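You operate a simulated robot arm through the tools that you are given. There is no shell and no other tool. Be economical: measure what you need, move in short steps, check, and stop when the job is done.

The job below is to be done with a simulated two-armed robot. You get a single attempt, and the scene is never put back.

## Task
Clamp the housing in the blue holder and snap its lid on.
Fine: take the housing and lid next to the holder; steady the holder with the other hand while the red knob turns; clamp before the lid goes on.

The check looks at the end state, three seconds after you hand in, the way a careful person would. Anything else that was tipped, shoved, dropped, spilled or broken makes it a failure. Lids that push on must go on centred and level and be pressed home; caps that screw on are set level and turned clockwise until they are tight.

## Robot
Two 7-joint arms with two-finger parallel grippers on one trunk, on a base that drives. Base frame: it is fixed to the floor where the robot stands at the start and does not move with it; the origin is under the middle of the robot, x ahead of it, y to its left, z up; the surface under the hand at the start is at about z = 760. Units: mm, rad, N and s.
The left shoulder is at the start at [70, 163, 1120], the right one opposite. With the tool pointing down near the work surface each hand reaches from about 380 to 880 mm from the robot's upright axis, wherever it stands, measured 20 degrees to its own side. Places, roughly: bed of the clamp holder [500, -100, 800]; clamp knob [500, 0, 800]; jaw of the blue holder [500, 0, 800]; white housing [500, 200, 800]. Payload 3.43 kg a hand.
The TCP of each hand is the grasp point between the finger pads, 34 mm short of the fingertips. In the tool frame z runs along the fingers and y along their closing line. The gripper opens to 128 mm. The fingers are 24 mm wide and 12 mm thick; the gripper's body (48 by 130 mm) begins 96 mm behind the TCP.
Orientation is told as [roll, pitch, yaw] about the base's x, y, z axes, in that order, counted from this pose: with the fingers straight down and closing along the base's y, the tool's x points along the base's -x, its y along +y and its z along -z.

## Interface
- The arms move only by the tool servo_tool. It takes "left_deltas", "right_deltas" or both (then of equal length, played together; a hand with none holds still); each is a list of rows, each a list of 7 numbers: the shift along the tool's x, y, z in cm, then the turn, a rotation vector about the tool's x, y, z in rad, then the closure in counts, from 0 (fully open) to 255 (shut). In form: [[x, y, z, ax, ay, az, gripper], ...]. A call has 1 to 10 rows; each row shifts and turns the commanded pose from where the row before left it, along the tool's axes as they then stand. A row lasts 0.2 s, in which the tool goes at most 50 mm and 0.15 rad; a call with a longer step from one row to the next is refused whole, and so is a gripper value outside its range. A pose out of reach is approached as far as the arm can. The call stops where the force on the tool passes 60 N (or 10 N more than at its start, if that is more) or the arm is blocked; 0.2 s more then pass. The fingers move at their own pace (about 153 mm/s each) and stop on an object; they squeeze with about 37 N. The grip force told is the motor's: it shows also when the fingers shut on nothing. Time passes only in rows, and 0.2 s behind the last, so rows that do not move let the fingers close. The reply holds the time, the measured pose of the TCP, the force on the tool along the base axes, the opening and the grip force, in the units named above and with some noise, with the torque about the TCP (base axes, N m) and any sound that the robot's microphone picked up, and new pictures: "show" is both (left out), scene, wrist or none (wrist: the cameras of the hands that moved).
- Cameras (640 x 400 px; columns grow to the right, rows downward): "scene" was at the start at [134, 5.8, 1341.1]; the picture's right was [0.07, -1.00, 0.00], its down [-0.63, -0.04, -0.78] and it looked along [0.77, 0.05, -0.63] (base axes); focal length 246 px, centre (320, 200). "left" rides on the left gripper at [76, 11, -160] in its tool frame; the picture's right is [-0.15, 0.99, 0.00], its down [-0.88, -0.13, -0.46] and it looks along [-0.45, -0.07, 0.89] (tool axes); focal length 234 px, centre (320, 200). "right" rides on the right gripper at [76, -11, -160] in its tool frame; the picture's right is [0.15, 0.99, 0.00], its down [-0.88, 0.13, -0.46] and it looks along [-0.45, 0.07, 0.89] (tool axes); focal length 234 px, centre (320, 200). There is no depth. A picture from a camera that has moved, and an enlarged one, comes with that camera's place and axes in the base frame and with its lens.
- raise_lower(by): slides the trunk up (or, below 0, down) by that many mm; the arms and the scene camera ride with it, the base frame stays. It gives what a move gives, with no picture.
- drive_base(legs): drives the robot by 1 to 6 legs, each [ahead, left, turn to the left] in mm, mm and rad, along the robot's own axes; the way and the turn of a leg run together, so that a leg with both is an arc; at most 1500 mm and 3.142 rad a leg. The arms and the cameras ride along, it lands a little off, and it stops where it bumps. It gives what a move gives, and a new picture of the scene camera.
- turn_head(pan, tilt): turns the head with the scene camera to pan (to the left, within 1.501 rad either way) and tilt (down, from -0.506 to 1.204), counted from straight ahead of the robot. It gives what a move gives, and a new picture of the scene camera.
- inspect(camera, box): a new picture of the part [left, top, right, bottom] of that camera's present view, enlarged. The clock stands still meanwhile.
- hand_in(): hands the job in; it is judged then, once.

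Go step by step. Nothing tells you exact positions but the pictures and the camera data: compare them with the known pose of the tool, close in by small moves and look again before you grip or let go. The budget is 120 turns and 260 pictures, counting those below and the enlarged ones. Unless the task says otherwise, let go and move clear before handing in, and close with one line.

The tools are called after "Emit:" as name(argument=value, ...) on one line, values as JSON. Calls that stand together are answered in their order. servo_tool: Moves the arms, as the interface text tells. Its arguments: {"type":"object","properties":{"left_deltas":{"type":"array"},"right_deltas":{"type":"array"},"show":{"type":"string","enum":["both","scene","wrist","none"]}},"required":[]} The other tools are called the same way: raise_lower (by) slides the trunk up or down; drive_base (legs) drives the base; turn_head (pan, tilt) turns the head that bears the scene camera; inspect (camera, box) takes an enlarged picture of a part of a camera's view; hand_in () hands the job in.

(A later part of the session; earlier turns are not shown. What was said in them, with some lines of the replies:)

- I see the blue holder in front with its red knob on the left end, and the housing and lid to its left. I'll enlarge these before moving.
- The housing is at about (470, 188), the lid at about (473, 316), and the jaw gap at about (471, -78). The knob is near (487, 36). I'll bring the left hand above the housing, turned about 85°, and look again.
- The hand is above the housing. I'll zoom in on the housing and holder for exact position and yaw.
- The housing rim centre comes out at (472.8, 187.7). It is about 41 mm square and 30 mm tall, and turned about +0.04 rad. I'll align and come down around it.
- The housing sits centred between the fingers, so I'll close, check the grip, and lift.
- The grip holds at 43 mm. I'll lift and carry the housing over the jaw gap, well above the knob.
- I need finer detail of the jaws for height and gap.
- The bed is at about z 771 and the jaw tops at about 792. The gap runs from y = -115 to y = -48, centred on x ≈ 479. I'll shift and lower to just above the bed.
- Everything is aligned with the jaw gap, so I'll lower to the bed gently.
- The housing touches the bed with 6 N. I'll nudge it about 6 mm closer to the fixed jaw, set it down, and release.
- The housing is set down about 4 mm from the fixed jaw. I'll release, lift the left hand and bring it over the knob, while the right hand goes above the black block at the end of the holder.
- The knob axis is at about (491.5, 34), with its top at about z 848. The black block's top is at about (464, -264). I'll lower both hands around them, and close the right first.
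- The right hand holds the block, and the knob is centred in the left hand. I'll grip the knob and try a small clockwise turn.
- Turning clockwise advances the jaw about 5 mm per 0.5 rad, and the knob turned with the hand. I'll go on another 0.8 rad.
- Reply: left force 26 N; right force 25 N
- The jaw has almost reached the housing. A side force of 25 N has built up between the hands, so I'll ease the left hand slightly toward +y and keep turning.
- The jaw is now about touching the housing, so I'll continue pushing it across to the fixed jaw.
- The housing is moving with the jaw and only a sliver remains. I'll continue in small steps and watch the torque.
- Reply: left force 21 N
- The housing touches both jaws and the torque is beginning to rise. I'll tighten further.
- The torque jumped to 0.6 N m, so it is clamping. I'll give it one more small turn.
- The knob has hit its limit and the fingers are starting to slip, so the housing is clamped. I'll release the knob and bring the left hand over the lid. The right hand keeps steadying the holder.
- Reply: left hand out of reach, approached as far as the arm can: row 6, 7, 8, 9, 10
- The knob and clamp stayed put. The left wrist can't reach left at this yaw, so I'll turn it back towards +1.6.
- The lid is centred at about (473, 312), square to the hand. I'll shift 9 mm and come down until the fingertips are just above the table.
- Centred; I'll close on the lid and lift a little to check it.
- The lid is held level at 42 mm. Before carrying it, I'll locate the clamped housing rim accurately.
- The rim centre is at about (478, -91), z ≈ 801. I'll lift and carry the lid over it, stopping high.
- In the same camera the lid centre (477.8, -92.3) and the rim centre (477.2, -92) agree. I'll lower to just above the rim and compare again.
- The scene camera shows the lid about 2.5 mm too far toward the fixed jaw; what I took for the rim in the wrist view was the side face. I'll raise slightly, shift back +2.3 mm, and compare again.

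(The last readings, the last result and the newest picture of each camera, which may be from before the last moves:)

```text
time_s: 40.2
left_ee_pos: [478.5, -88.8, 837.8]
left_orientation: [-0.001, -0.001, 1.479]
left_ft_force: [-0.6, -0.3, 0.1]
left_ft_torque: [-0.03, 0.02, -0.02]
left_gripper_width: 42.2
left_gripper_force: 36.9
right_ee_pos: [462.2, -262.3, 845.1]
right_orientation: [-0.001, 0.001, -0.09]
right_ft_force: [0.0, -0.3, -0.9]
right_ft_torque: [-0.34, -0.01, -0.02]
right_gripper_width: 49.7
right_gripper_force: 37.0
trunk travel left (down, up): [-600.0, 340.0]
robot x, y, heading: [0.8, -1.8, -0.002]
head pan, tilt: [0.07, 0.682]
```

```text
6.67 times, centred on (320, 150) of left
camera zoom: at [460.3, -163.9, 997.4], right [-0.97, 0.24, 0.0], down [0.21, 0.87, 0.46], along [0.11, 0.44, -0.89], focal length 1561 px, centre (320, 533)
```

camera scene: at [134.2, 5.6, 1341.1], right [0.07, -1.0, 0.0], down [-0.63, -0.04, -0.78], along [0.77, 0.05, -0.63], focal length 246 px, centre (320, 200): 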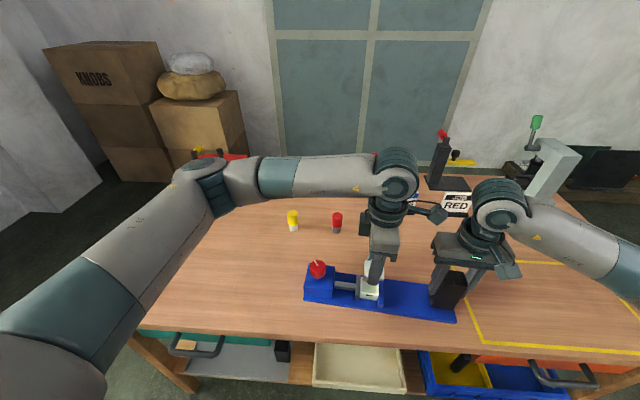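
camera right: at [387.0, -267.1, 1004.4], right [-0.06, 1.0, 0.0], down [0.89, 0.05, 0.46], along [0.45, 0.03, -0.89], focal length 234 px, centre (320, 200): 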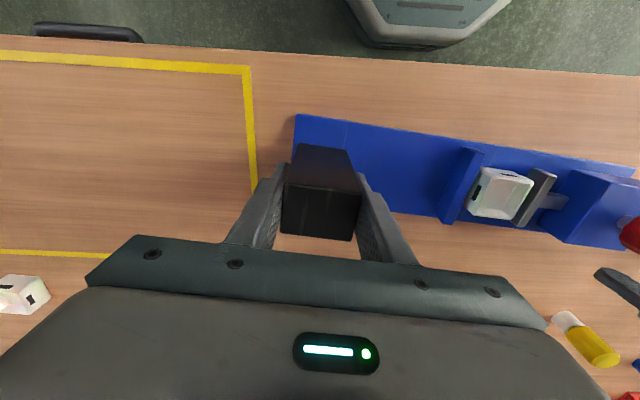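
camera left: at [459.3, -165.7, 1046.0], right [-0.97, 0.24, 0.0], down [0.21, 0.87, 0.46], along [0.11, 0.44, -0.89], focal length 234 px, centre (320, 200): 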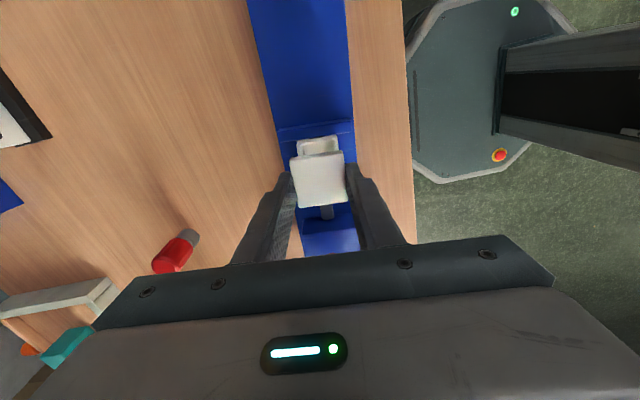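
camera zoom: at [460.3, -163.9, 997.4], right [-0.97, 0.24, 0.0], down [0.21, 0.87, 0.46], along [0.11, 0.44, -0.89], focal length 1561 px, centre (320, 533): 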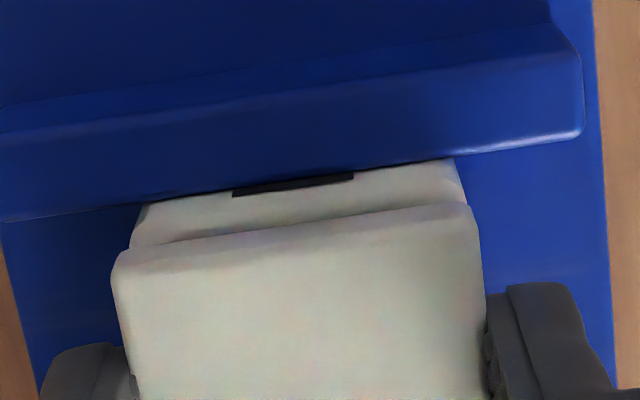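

The lid is now centred to within about 0.5 mm in both directions. I'll lower it gently and watch the force.

Emit:
servo_tool(left_deltas=[[0, 0, 0.1, 0, 0, 0, 255], [0, 0, 0.1, 0, 0, 0, 255], [0, 0, 0.1, 0, 0, 0, 255], [0, 0, 0, 0, 0, 0, 255]], show="none")

Emit:
inspect(camera="scene", box=[350, 270, 384, 302])

Emit:
inspect(camera="right", box=[470, 140, 550, 230])

```text
time_s: 41.2
left_ee_pos: [477.2, -89.3, 835.0]
left_orientation: [0.002, 0.0, 1.482]
left_ft_force: [-0.4, -0.6, 4.6]
left_ft_torque: [-0.03, 0.02, -0.01]
left_gripper_width: 42.3
left_gripper_force: 37.1
right_ee_pos: [463.2, -262.5, 844.1]
right_orientation: [-0.001, 0.0, -0.09]
right_ft_force: [0.5, -0.3, -1.5]
right_ft_torque: [-0.34, 0.02, -0.12]
right_gripper_width: 49.9
right_gripper_force: 37.3
trunk travel left (down, up): [-600.0, 340.0]
robot x, y, heading: [-1.1, 0.4, -0.002]
head pan, tilt: [0.07, 0.682]
```

```text
12.50 times, centred on (367, 286) of scene
camera zoom: at [134.0, 5.6, 1341.2], right [0.07, -1.0, 0.0], down [-0.63, -0.04, -0.78], along [0.77, 0.05, -0.63], focal length 3080 px, centre (-268, -875)
```

zoom: 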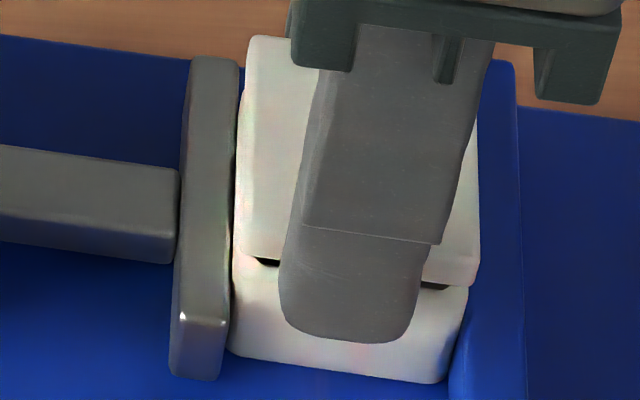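

```text
4.44 times, centred on (510, 185) of right
camera zoom: at [386.9, -267.1, 1004.6], right [-0.06, 1.0, 0.0], down [0.89, 0.05, 0.46], along [0.45, 0.03, -0.89], focal length 1041 px, centre (-524, 267)
```

zoom: 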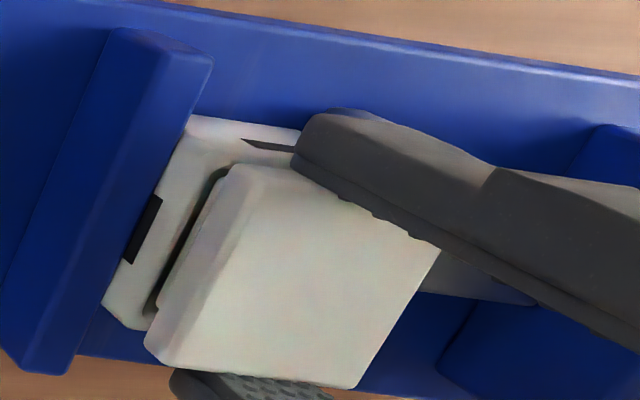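

Light contact of 4.6 N. I'll press slightly further and see whether it sinks.

Emit:
servo_tool(left_deltas=[[0, 0, 0.1, 0, 0, 0, 255], [0, 0, 0, 0, 0, 0, 255]], show="none")

Emit:
servo_tool(left_deltas=[[0, 0, 0.1, 0, 0, 0, 255], [0, 0, 0, 0, 0, 0, 255]], show="none")

Emit:
inspect(camera="scene", box=[350, 270, 384, 302])

Emit:
inspect(camera="right", box=[470, 140, 550, 230])

```text
time_s: 41.8
left_ee_pos: [478.3, -88.3, 834.6]
left_orientation: [-0.003, 0.001, 1.479]
left_ft_force: [-2.7, 2.2, 18.3]
left_ft_torque: [0.1, 0.08, -0.09]
left_gripper_width: 42.3
left_gripper_force: 37.2
right_ee_pos: [463.7, -262.5, 844.9]
right_orientation: [0.0, 0.0, -0.091]
right_ft_force: [2.7, 0.3, -8.2]
right_ft_torque: [-0.36, -0.03, -0.48]
right_gripper_width: 49.9
right_gripper_force: 37.2
trunk travel left (down, up): [-600.0, 340.0]
robot x, y, heading: [-0.5, 1.7, -0.0]
head pan, tilt: [0.07, 0.682]
```

```text
time_s: 42.4
left_ee_pos: [477.5, -89.8, 834.4]
left_orientation: [-0.002, 0.0, 1.481]
left_ft_force: [-3.6, 3.3, 33.4]
left_ft_torque: [0.11, 0.21, -0.15]
left_gripper_width: 42.1
left_gripper_force: 36.8
right_ee_pos: [463.2, -262.1, 845.3]
right_orientation: [0.0, 0.0, -0.091]
right_ft_force: [5.6, -1.3, -14.9]
right_ft_torque: [-0.32, 0.01, -0.61]
right_gripper_width: 49.7
right_gripper_force: 37.1
trunk travel left (down, up): [-600.0, 340.0]
robot x, y, heading: [-2.5, 4.7, -0.0]
head pan, tilt: [0.07, 0.682]
```

```text
12.50 times, centred on (367, 286) of scene
camera zoom: at [133.0, 5.8, 1341.4], right [0.07, -1.0, 0.0], down [-0.63, -0.04, -0.78], along [0.77, 0.05, -0.63], focal length 3080 px, centre (-268, -875)
```

zoom: 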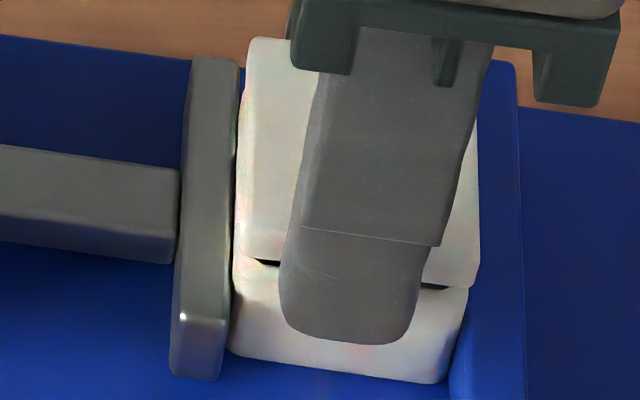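

```text
4.44 times, centred on (510, 185) of right
camera zoom: at [386.2, -267.0, 1004.9], right [-0.06, 1.0, 0.0], down [0.89, 0.05, 0.46], along [0.45, 0.03, -0.89], focal length 1041 px, centre (-524, 267)
```

zoom: 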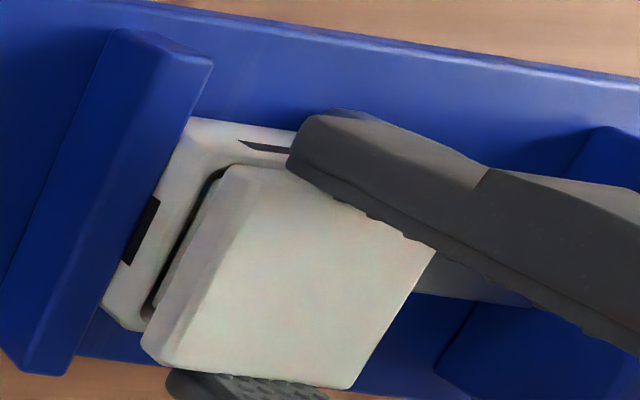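

It's blocked: the plug rests on a wall somewhere. I'll look closely at the visible gaps.

Emit:
inspect(camera="right", box=[490, 165, 530, 210])

Emit:
inspect(camera="scene", box=[364, 284, 390, 300])

Emit:
inspect(camera="left", box=[285, 130, 355, 225])

```text
8.89 times, centred on (510, 188) of right
camera zoom: at [386.2, -267.0, 1004.9], right [-0.06, 1.0, 0.0], down [0.89, 0.05, 0.46], along [0.45, 0.03, -0.89], focal length 2082 px, centre (-1369, 311)
```

zoom: 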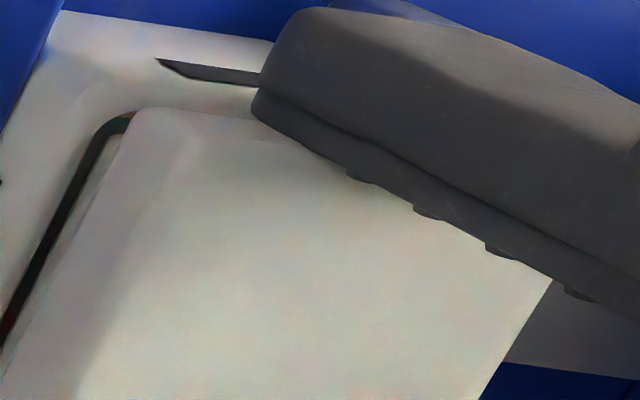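

```text
16.00 times, centred on (377, 292) of scene
camera zoom: at [133.0, 5.8, 1341.4], right [0.07, -1.0, 0.0], down [-0.63, -0.04, -0.78], along [0.77, 0.05, -0.63], focal length 3942 px, centre (-592, -1272)
```

zoom: 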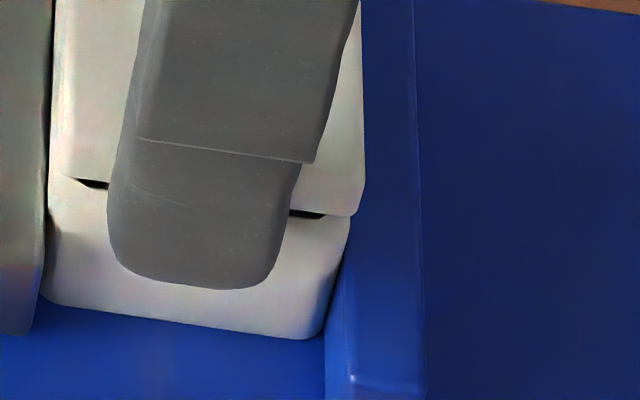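

```text
4.21 times, centred on (320, 178) of left
camera zoom: at [459.5, -163.7, 994.5], right [-0.97, 0.24, 0.0], down [0.21, 0.87, 0.45], along [0.11, 0.44, -0.89], focal length 986 px, centre (320, 295)
```

zoom: 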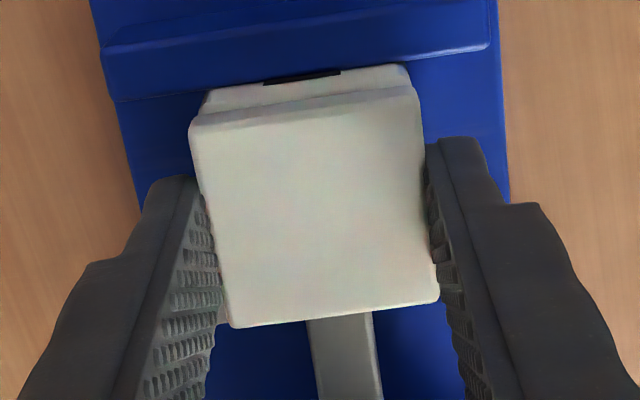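

Thin, even gaps show on both visible sides and the reaction is centred, so the plug is in the opening and its snap catches are resisting. I'll press harder in small steps.

Emit:
servo_tool(left_deltas=[[0, 0, 0.08, 0, 0, 0, 255], [0, 0, 0.07, 0, 0, 0, 255], [0, 0, 0, 0, 0, 0, 255]], show="none")

Emit:
inspect(camera="right", box=[470, 140, 550, 230])

```text
time_s: 43.2
left_ee_pos: [476.8, -88.9, 835.7]
left_orientation: [-0.003, 0.005, 1.48]
left_ft_force: [-4.4, 6.6, 50.7]
left_ft_torque: [0.3, 0.31, -0.27]
left_gripper_width: 42.2
left_gripper_force: 37.3
right_ee_pos: [461.5, -262.5, 845.6]
right_orientation: [-0.001, 0.0, -0.09]
right_ft_force: [4.2, -3.1, -22.8]
right_ft_torque: [-0.24, 0.09, -0.63]
right_gripper_width: 50.0
right_gripper_force: 36.7
trunk travel left (down, up): [-600.0, 340.0]
robot x, y, heading: [-2.6, 2.4, -0.002]
head pan, tilt: [0.07, 0.682]
```

```text
4.44 times, centred on (510, 185) of right
camera zoom: at [385.3, -267.1, 1005.2], right [-0.06, 1.0, 0.0], down [0.89, 0.05, 0.46], along [0.46, 0.03, -0.89], focal length 1041 px, centre (-524, 267)
```

zoom: 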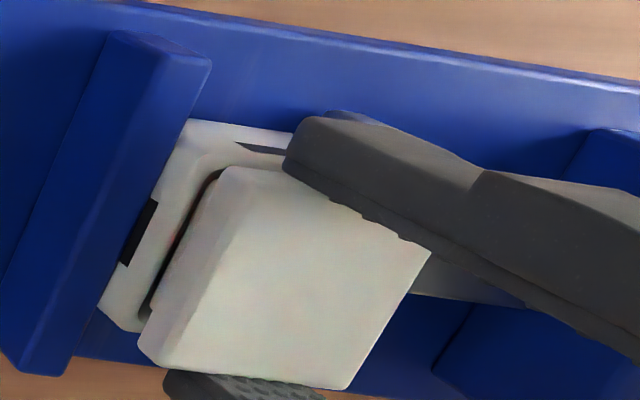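

The blockage is my fingertips: they are at z ≈ 801 and land on the housing rim, while the plug is already about 1.5 mm in the opening. I'll unload, release the lid, lift off, and look.

Emit:
servo_tool(left_deltas=[[0, 0, -0.2, 0, 0, 0, 255], [0, 0, -0.15, 0, 0, 0, 255], [-0.05, 0, 0, 0, 0, 0, 255], [0, 0, 0, 0, 0, 0, 255]], show="none")

Emit:
inspect(camera="scene", box=[350, 270, 384, 302])

```text
time_s: 44.2
left_ee_pos: [477.6, -87.6, 835.7]
left_orientation: [0.001, 0.0, 1.48]
left_ft_force: [5.1, -4.4, 17.6]
left_ft_torque: [-0.17, -0.22, 0.03]
left_gripper_width: 42.3
left_gripper_force: 37.2
right_ee_pos: [462.5, -262.2, 846.6]
right_orientation: [0.003, 0.0, -0.09]
right_ft_force: [-5.0, 0.5, -5.8]
right_ft_torque: [-0.33, 0.42, 0.36]
right_gripper_width: 49.9
right_gripper_force: 37.5
trunk travel left (down, up): [-600.0, 340.0]
robot x, y, heading: [1.4, -2.8, -0.002]
head pan, tilt: [0.07, 0.682]
```

```text
12.50 times, centred on (367, 286) of scene
camera zoom: at [133.4, 5.0, 1341.1], right [0.07, -1.0, 0.0], down [-0.63, -0.04, -0.78], along [0.77, 0.05, -0.63], focal length 3080 px, centre (-268, -875)
```

zoom: 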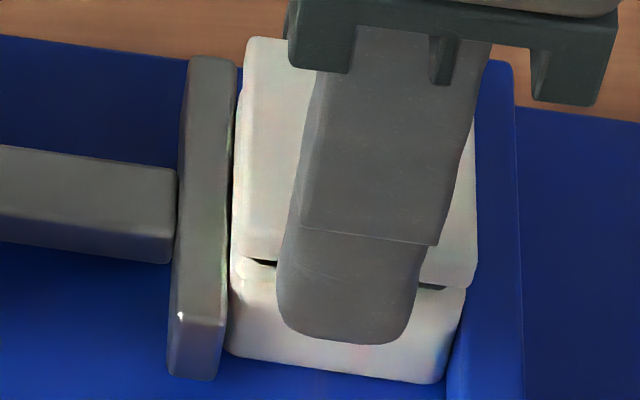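

Emit:
servo_tool(left_deltas=[[0, 0, -0.12, 0, 0, 0, 255], [0, 0, 0, 0, 0, 0, 255]], show="none")

```text
time_s: 44.8
left_ee_pos: [476.1, -88.5, 835.9]
left_orientation: [0.003, -0.002, 1.48]
left_ft_force: [0.6, -0.9, 2.5]
left_ft_torque: [-0.02, -0.04, 0.01]
left_gripper_width: 42.3
left_gripper_force: 36.9
right_ee_pos: [463.4, -262.3, 845.5]
right_orientation: [0.002, -0.002, -0.088]
right_ft_force: [-1.7, 0.9, 0.0]
right_ft_torque: [0.02, 0.31, 0.49]
right_gripper_width: 50.2
right_gripper_force: 36.8
trunk travel left (down, up): [-600.0, 340.0]
robot x, y, heading: [1.5, -3.7, -0.001]
head pan, tilt: [0.07, 0.682]
```

The force is almost gone. I'll open the fingers so the lid drops into the opening, then raise.

Emit:
servo_tool(left_deltas=[[0, 0, 0, 0, 0, 0, 150], [0, 0, 0, 0, 0, 0, 130], [0, 0, 0, 0, 0, 0, 130], [0, 0, -3, 0, 0, 0, 130], [0, 0, -4, 0, 0, 0, 130]], show="wrist")

Emit:
inspect(camera="scene", box=[345, 265, 395, 310])

Emit:
inspect(camera="right", box=[460, 130, 560, 240])

Emit:
inspect(camera="left", box=[270, 100, 370, 220])

```text
time_s: 46.0
left_ee_pos: [478.3, -88.8, 905.1]
left_orientation: [-0.002, 0.0, 1.479]
left_ft_force: [0.3, -0.8, -0.9]
left_ft_torque: [-0.01, 0.0, 0.0]
left_gripper_width: 62.6
left_gripper_force: 0.0
right_ee_pos: [462.9, -263.0, 846.0]
right_orientation: [0.001, -0.001, -0.089]
right_ft_force: [0.2, -1.6, 4.8]
right_ft_torque: [0.39, -0.39, -0.17]
right_gripper_width: 49.7
right_gripper_force: 37.1
trunk travel left (down, up): [-600.0, 340.0]
robot x, y, heading: [-1.8, 0.3, 0.002]
head pan, tilt: [0.07, 0.682]
camera left: at [460.5, -164.1, 1065.4], right [-0.97, 0.24, 0.0], down [0.21, 0.87, 0.46], along [0.11, 0.44, -0.89], focal length 234 px, centre (320, 200)
```

left: 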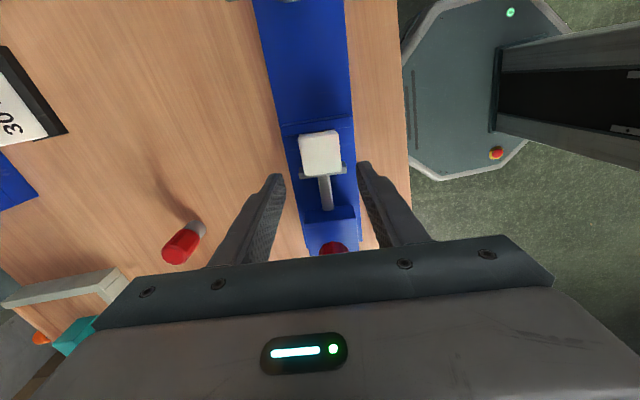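

```text
8.89 times, centred on (370, 288) of scene
camera zoom: at [133.5, 5.6, 1341.2], right [0.07, -1.0, 0.0], down [-0.63, -0.04, -0.78], along [0.77, 0.05, -0.63], focal length 2190 px, centre (-124, -578)
```

zoom: 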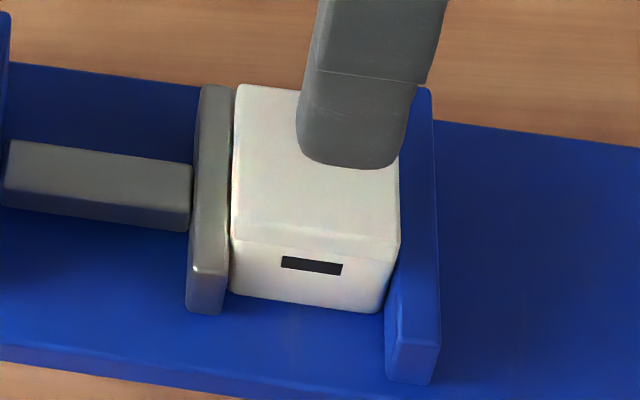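

```text
3.64 times, centred on (510, 185) of right
camera zoom: at [386.6, -267.1, 1005.0], right [-0.06, 1.0, 0.0], down [0.89, 0.05, 0.46], along [0.46, 0.03, -0.89], focal length 852 px, centre (-371, 254)
```

zoom: 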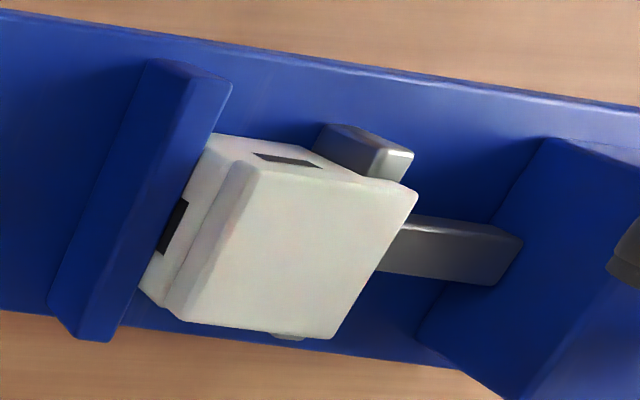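

```text
3.33 times, centred on (320, 160) of left
camera zoom: at [460.5, -164.1, 1065.4], right [-0.97, 0.24, 0.0], down [0.21, 0.87, 0.46], along [0.11, 0.44, -0.89], focal length 781 px, centre (320, 333)
```

zoom: 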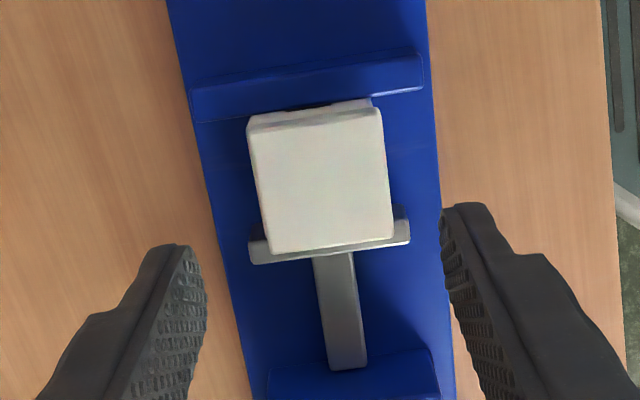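

The lid has dropped in square and level over the housing. I'll close the fingers and press down on its centre.

Emit:
servo_tool(left_deltas=[[0.2, 0, 0, 0, 0, 0, 255], [0, 0, 0, 0, 0, 0, 255], [0, 0, 0, 0, 0, 0, 255], [0, 0, 3, 0, 0, 0, 255], [0, 0, 2.5, 0, 0, 0, 255], [0, 0, 0.4, 0, 0, 0, 255], [0, 0, 0, 0, 0, 0, 255]], show="none")

Emit:
inspect(camera="scene", box=[345, 255, 395, 310])

```text
time_s: 47.6
left_ee_pos: [477.7, -89.5, 846.0]
left_orientation: [0.001, -0.002, 1.481]
left_ft_force: [-0.5, 0.1, -0.5]
left_ft_torque: [-0.02, 0.02, 0.0]
left_gripper_width: 0.1
left_gripper_force: 33.3
right_ee_pos: [462.7, -261.3, 846.4]
right_orientation: [0.0, 0.001, -0.091]
right_ft_force: [0.9, -2.0, 7.0]
right_ft_torque: [-0.08, -0.4, -0.05]
right_gripper_width: 49.8
right_gripper_force: 36.6
trunk travel left (down, up): [-600.0, 340.0]
robot x, y, heading: [-0.4, -0.6, 0.001]
head pan, tilt: [0.07, 0.682]
```

```text
7.27 times, centred on (370, 282) of scene
camera zoom: at [133.5, 5.7, 1341.2], right [0.07, -1.0, 0.0], down [-0.63, -0.04, -0.78], along [0.77, 0.05, -0.63], focal length 1792 px, centre (-44, -400)
```

zoom: 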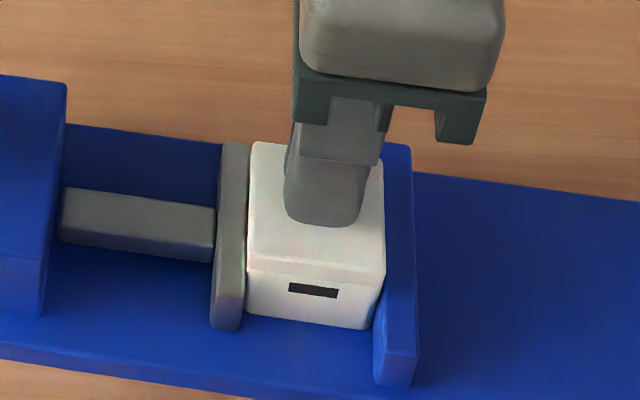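

Emit:
servo_tool(left_deltas=[[0, 0, 0.2, 0, 0, 0, 255], [0, 0, 0.2, 0, 0, 0, 255], [0, 0, 0.1, 0, 0, 0, 255], [0, 0, 0.1, 0, 0, 0, 255], [0, 0, 0, 0, 0, 0, 255]], show="none")

```text
time_s: 48.8
left_ee_pos: [477.9, -90.8, 845.2]
left_orientation: [-0.006, 0.002, 1.48]
left_ft_force: [-1.8, 6.6, 46.4]
left_ft_torque: [0.31, 0.05, 0.01]
left_gripper_width: 0.1
left_gripper_force: 33.1
right_ee_pos: [461.3, -262.5, 845.5]
right_orientation: [0.0, 0.0, -0.092]
right_ft_force: [5.1, -3.4, -13.9]
right_ft_torque: [0.34, -0.51, -0.71]
right_gripper_width: 49.7
right_gripper_force: 37.2
trunk travel left (down, up): [-600.0, 340.0]
robot x, y, heading: [1.5, 3.7, 0.0]
head pan, tilt: [0.07, 0.682]
```

Emit:
servo_tool(left_deltas=[[0, 0, 0.1, 0, 0, 0, 255], [0, 0, 0.1, 0, 0, 0, 255], [0, 0, 0.1, 0, 0, 0, 255], [0, 0, 0, 0, 0, 0, 255]], show="none")

Emit:
inspect(camera="right", box=[460, 130, 560, 240])

Emit:
inspect(camera="scene", box=[345, 255, 395, 310])

```text
time_s: 49.3
left_ee_pos: [477.2, -90.5, 845.2]
left_orientation: [-0.006, 0.005, 1.481]
left_ft_force: [-1.7, 4.1, 17.1]
left_ft_torque: [0.19, 0.1, -0.03]
left_gripper_width: 0.0
left_gripper_force: 33.3
right_ee_pos: [460.9, -262.7, 846.2]
right_orientation: [-0.001, -0.001, -0.09]
right_ft_force: [-0.6, -4.1, 7.1]
right_ft_torque: [0.58, 0.55, 0.01]
right_gripper_width: 49.8
right_gripper_force: 37.0
trunk travel left (down, up): [-600.0, 340.0]
robot x, y, heading: [0.1, -1.2, -0.005]
head pan, tilt: [0.07, 0.682]
stopped in row 2 (left hand): the force on the tool passed its limit at 62 N (the readings are from after the stop); the commanded pose is now the measured one
```

```text
3.64 times, centred on (510, 185) of right
camera zoom: at [385.0, -266.8, 1005.1], right [-0.06, 1.0, 0.0], down [0.89, 0.05, 0.46], along [0.45, 0.02, -0.89], focal length 852 px, centre (-371, 254)
```

zoom: 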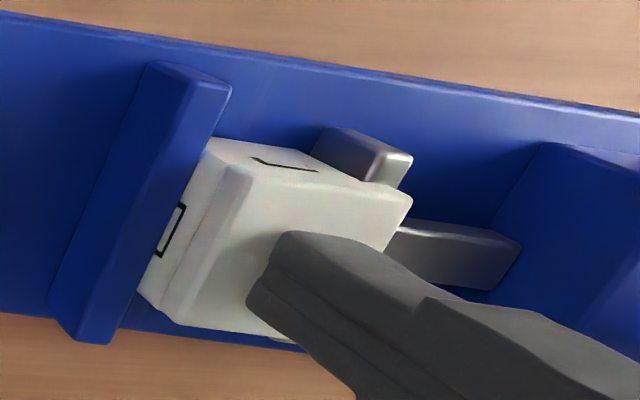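

```text
7.27 times, centred on (370, 282) of scene
camera zoom: at [131.5, 6.2, 1341.3], right [0.07, -1.0, 0.0], down [-0.63, -0.04, -0.78], along [0.78, 0.05, -0.63], focal length 1792 px, centre (-44, -400)
```

zoom: 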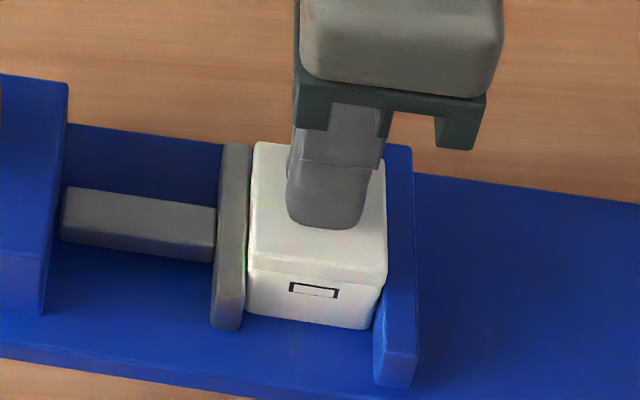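

The windows are now filled by the lid's white tabs, so it has snapped in. I'll lift off and check that it is level all round.

Emit:
servo_tool(left_deltas=[[0, 0, -1, 0, 0, 0, 255], [0, 0, -4, 0, 0, 0, 255], [0, 0, -4, 0, 0, 0, 255], [-4.9, 0, 0, 0, 0, 0, 255], [-4.9, 0, 0, 0, 0, 0, 255], [-4.9, 0, 0, 0, 0, 0, 255]], show="wrist")

Emit:
inspect(camera="scene", box=[345, 265, 395, 310])

Emit:
inspect(camera="right", box=[460, 130, 560, 240])

Emit:
inspect(camera="left", box=[250, 0, 370, 120])

```text
time_s: 50.7
left_ee_pos: [489.9, 57.5, 933.5]
left_orientation: [-0.005, 0.006, 1.48]
left_ft_force: [-0.2, -0.4, 0.4]
left_ft_torque: [0.01, -0.02, -0.03]
left_gripper_width: 0.0
left_gripper_force: 33.4
right_ee_pos: [462.0, -260.7, 845.4]
right_orientation: [0.0, -0.001, -0.09]
right_ft_force: [-1.3, 4.2, 17.1]
right_ft_torque: [-0.85, -0.22, -0.22]
right_gripper_width: 49.8
right_gripper_force: 37.1
trunk travel left (down, up): [-600.0, 340.0]
robot x, y, heading: [-1.3, -1.4, 0.005]
head pan, tilt: [0.07, 0.682]
camera left: at [472.1, -17.3, 1092.3], right [-0.97, 0.24, -0.01], down [0.21, 0.87, 0.45], along [0.11, 0.44, -0.89], focal length 234 px, centre (320, 200)
```

left: 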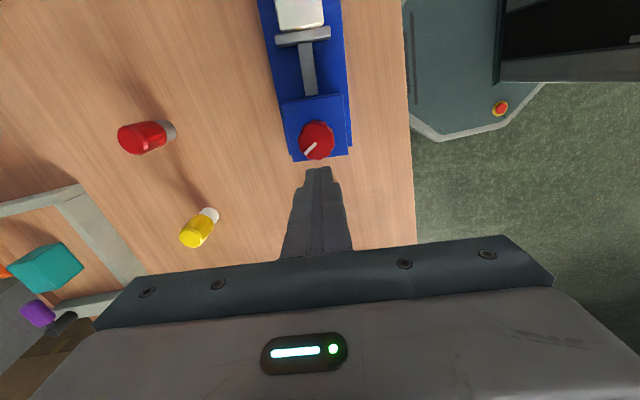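

```text
8.89 times, centred on (370, 288) of scene
camera zoom: at [132.7, 7.5, 1341.2], right [0.07, -1.0, 0.0], down [-0.63, -0.05, -0.78], along [0.77, 0.05, -0.63], focal length 2190 px, centre (-124, -578)
```

zoom: 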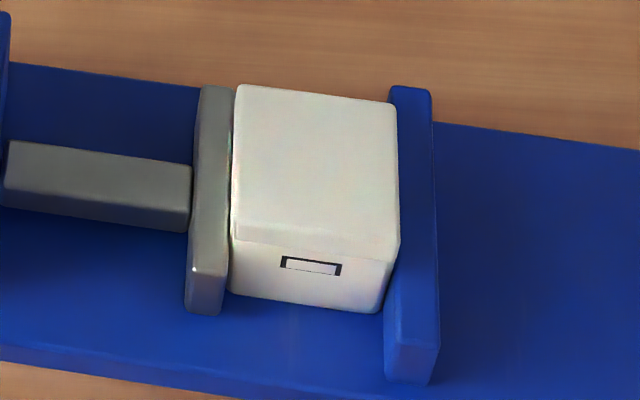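

```text
3.64 times, centred on (510, 185) of right
camera zoom: at [385.9, -265.7, 1004.9], right [-0.06, 1.0, 0.0], down [0.89, 0.05, 0.46], along [0.45, 0.02, -0.89], focal length 852 px, centre (-371, 254)
```

zoom: 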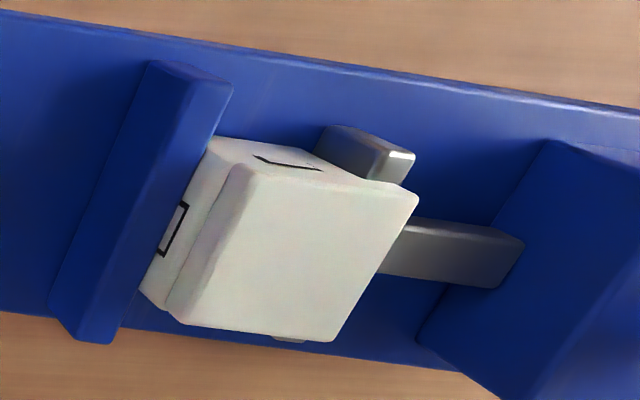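

```text
3.33 times, centred on (310, 60) of left
camera zoom: at [472.1, -17.3, 1092.3], right [-0.97, 0.24, -0.01], down [0.21, 0.87, 0.45], along [0.11, 0.44, -0.89], focal length 781 px, centre (353, 667)
```

zoom: 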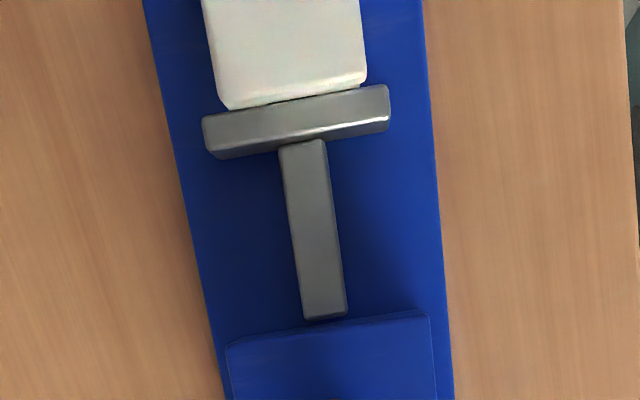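

Emit:
inspect(camera="scene", box=[360, 280, 384, 302])

Emit:
inspect(camera="right", box=[475, 160, 535, 230])

```text
16.00 times, centred on (372, 291) of scene
camera zoom: at [132.7, 7.5, 1341.2], right [0.07, -1.0, 0.0], down [-0.63, -0.05, -0.78], along [0.77, 0.05, -0.63], focal length 3942 px, centre (-512, -1256)
```

zoom: 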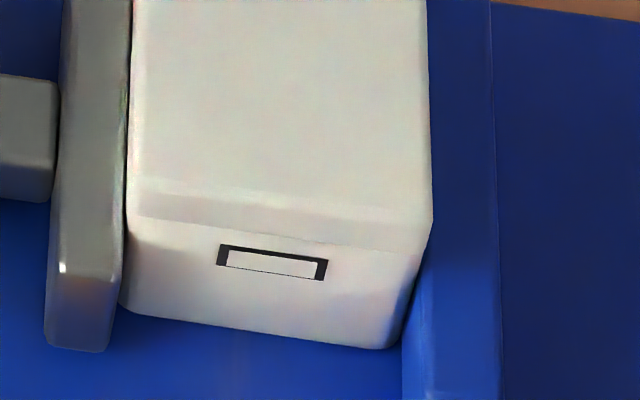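

```text
5.71 times, centred on (505, 195) of right
camera zoom: at [385.9, -265.7, 1004.9], right [-0.06, 1.0, 0.0], down [0.89, 0.05, 0.46], along [0.45, 0.02, -0.89], focal length 1338 px, centre (-737, 229)
```

zoom: 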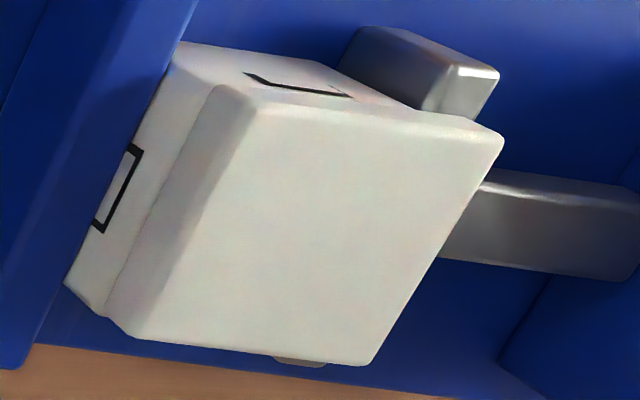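

The lid is closed with its tabs in the windows and no visible gap. I'll release the block with the right hand, lift straight up, and take a last look.

Emit:
servo_tool(right_deltas=[[0, 0, -0.05, 0, 0, 0, 255], [0, 0, 0, 0, 0, 0, 60], [0, 0, 0, 0, 0, 0, 40], [0, 0, 0, 0, 0, 0, 40], [0, 0, -4, 0, 0, 0, 40], [0, 0, -4, 0, 0, 0, 40], [0, 0, -4, 0, 0, 0, 40], [0, 0, -4, 0, 0, 0, 40]], left_deltas=[[0, 0, -4, 0, 0, 0, 255], [0, 0, -4, 0, 0, 0, 255], [-4.5, 0, 0, 0, 0, 0, 255], [-4.5, 0, 0, 0, 0, 0, 255], [-4.5, 0, 0, 0, 0, 0, 255], [0, 0, 0, 0, 0, 0, 255], [0, 0, 0, 0, 0, 0, 255], [0, 0, 0, 0, 0, 0, 255]])

Emit:
inspect(camera="scene", box=[290, 240, 480, 330])

```text
time_s: 52.5
left_ee_pos: [503.3, 192.2, 1013.1]
left_orientation: [-0.003, 0.004, 1.48]
left_ft_force: [-0.2, 0.4, -0.5]
left_ft_torque: [-0.02, -0.02, 0.0]
left_gripper_width: 0.1
left_gripper_force: 32.7
right_ee_pos: [461.3, -261.7, 1007.4]
right_orientation: [-0.003, 0.001, -0.092]
right_ft_force: [0.6, -0.1, 0.0]
right_ft_torque: [-0.01, -0.02, 0.0]
right_gripper_width: 107.8
right_gripper_force: 0.1
trunk travel left (down, up): [-600.0, 340.0]
robot x, y, heading: [-0.7, -2.6, -0.002]
head pan, tilt: [0.07, 0.682]
camera scene: at [133.4, 6.6, 1341.1], right [0.07, -1.0, 0.0], down [-0.63, -0.05, -0.78], along [0.77, 0.05, -0.63], focal length 246 px, centre (320, 200)
camera right: at [385.8, -266.3, 1166.2], right [-0.06, 1.0, 0.0], down [0.89, 0.05, 0.45], along [0.45, 0.02, -0.89], focal length 234 px, centre (320, 200)
camera left: at [484.2, 117.0, 1172.2], right [-0.97, 0.23, 0.0], down [0.21, 0.87, 0.45], along [0.11, 0.44, -0.89], focal length 234 px, centre (320, 200)
```

scene: 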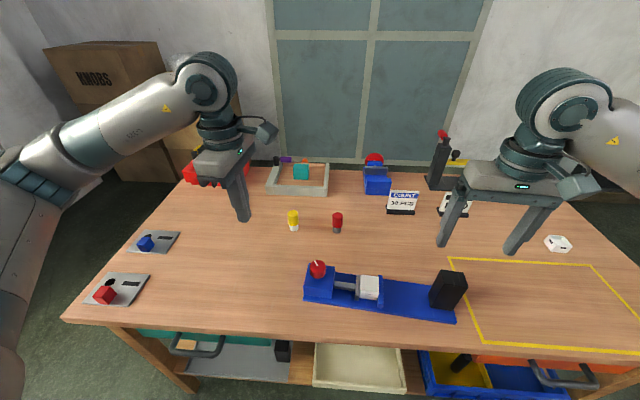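
right: 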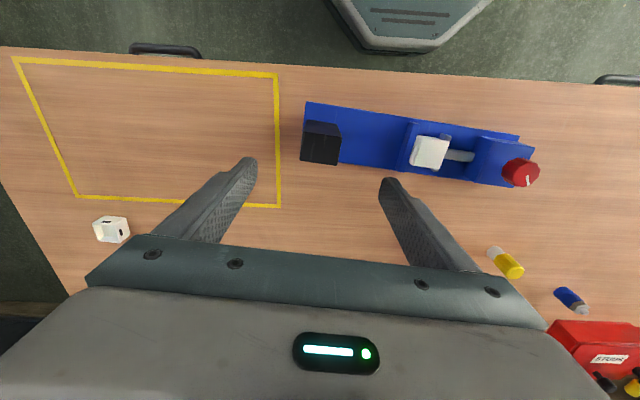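
left: 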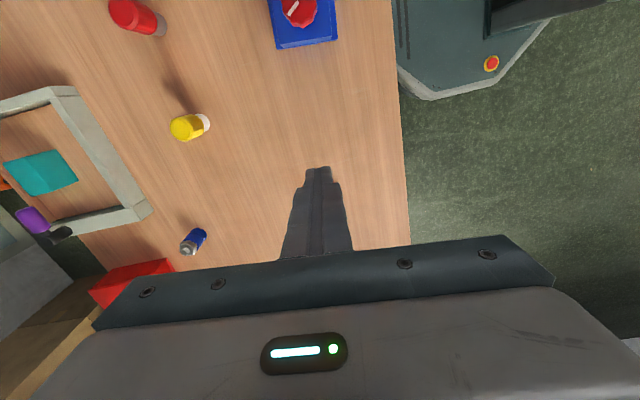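

```text
3.37 times, centred on (385, 285) of scene
camera zoom: at [133.4, 6.6, 1341.1], right [0.07, -1.0, 0.0], down [-0.63, -0.05, -0.78], along [0.77, 0.05, -0.63], focal length 830 px, centre (101, -86)
```

zoom: 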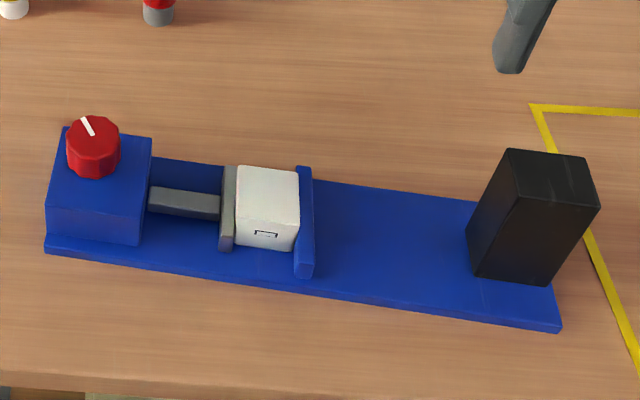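

The housing is clamped, the lid is snapped on, both hands are clear and everything else is where it was. I'm handing in.

Emit:
hand_in()

```text
The job is handed in.
```

The housing is clamped in the blue holder and its lid is pressed home and level. The tabs show in the two windows I could see. The two far sides were out of view, and no click was picked up. Nothing else in the scene looked disturbed, and the job is handed in.
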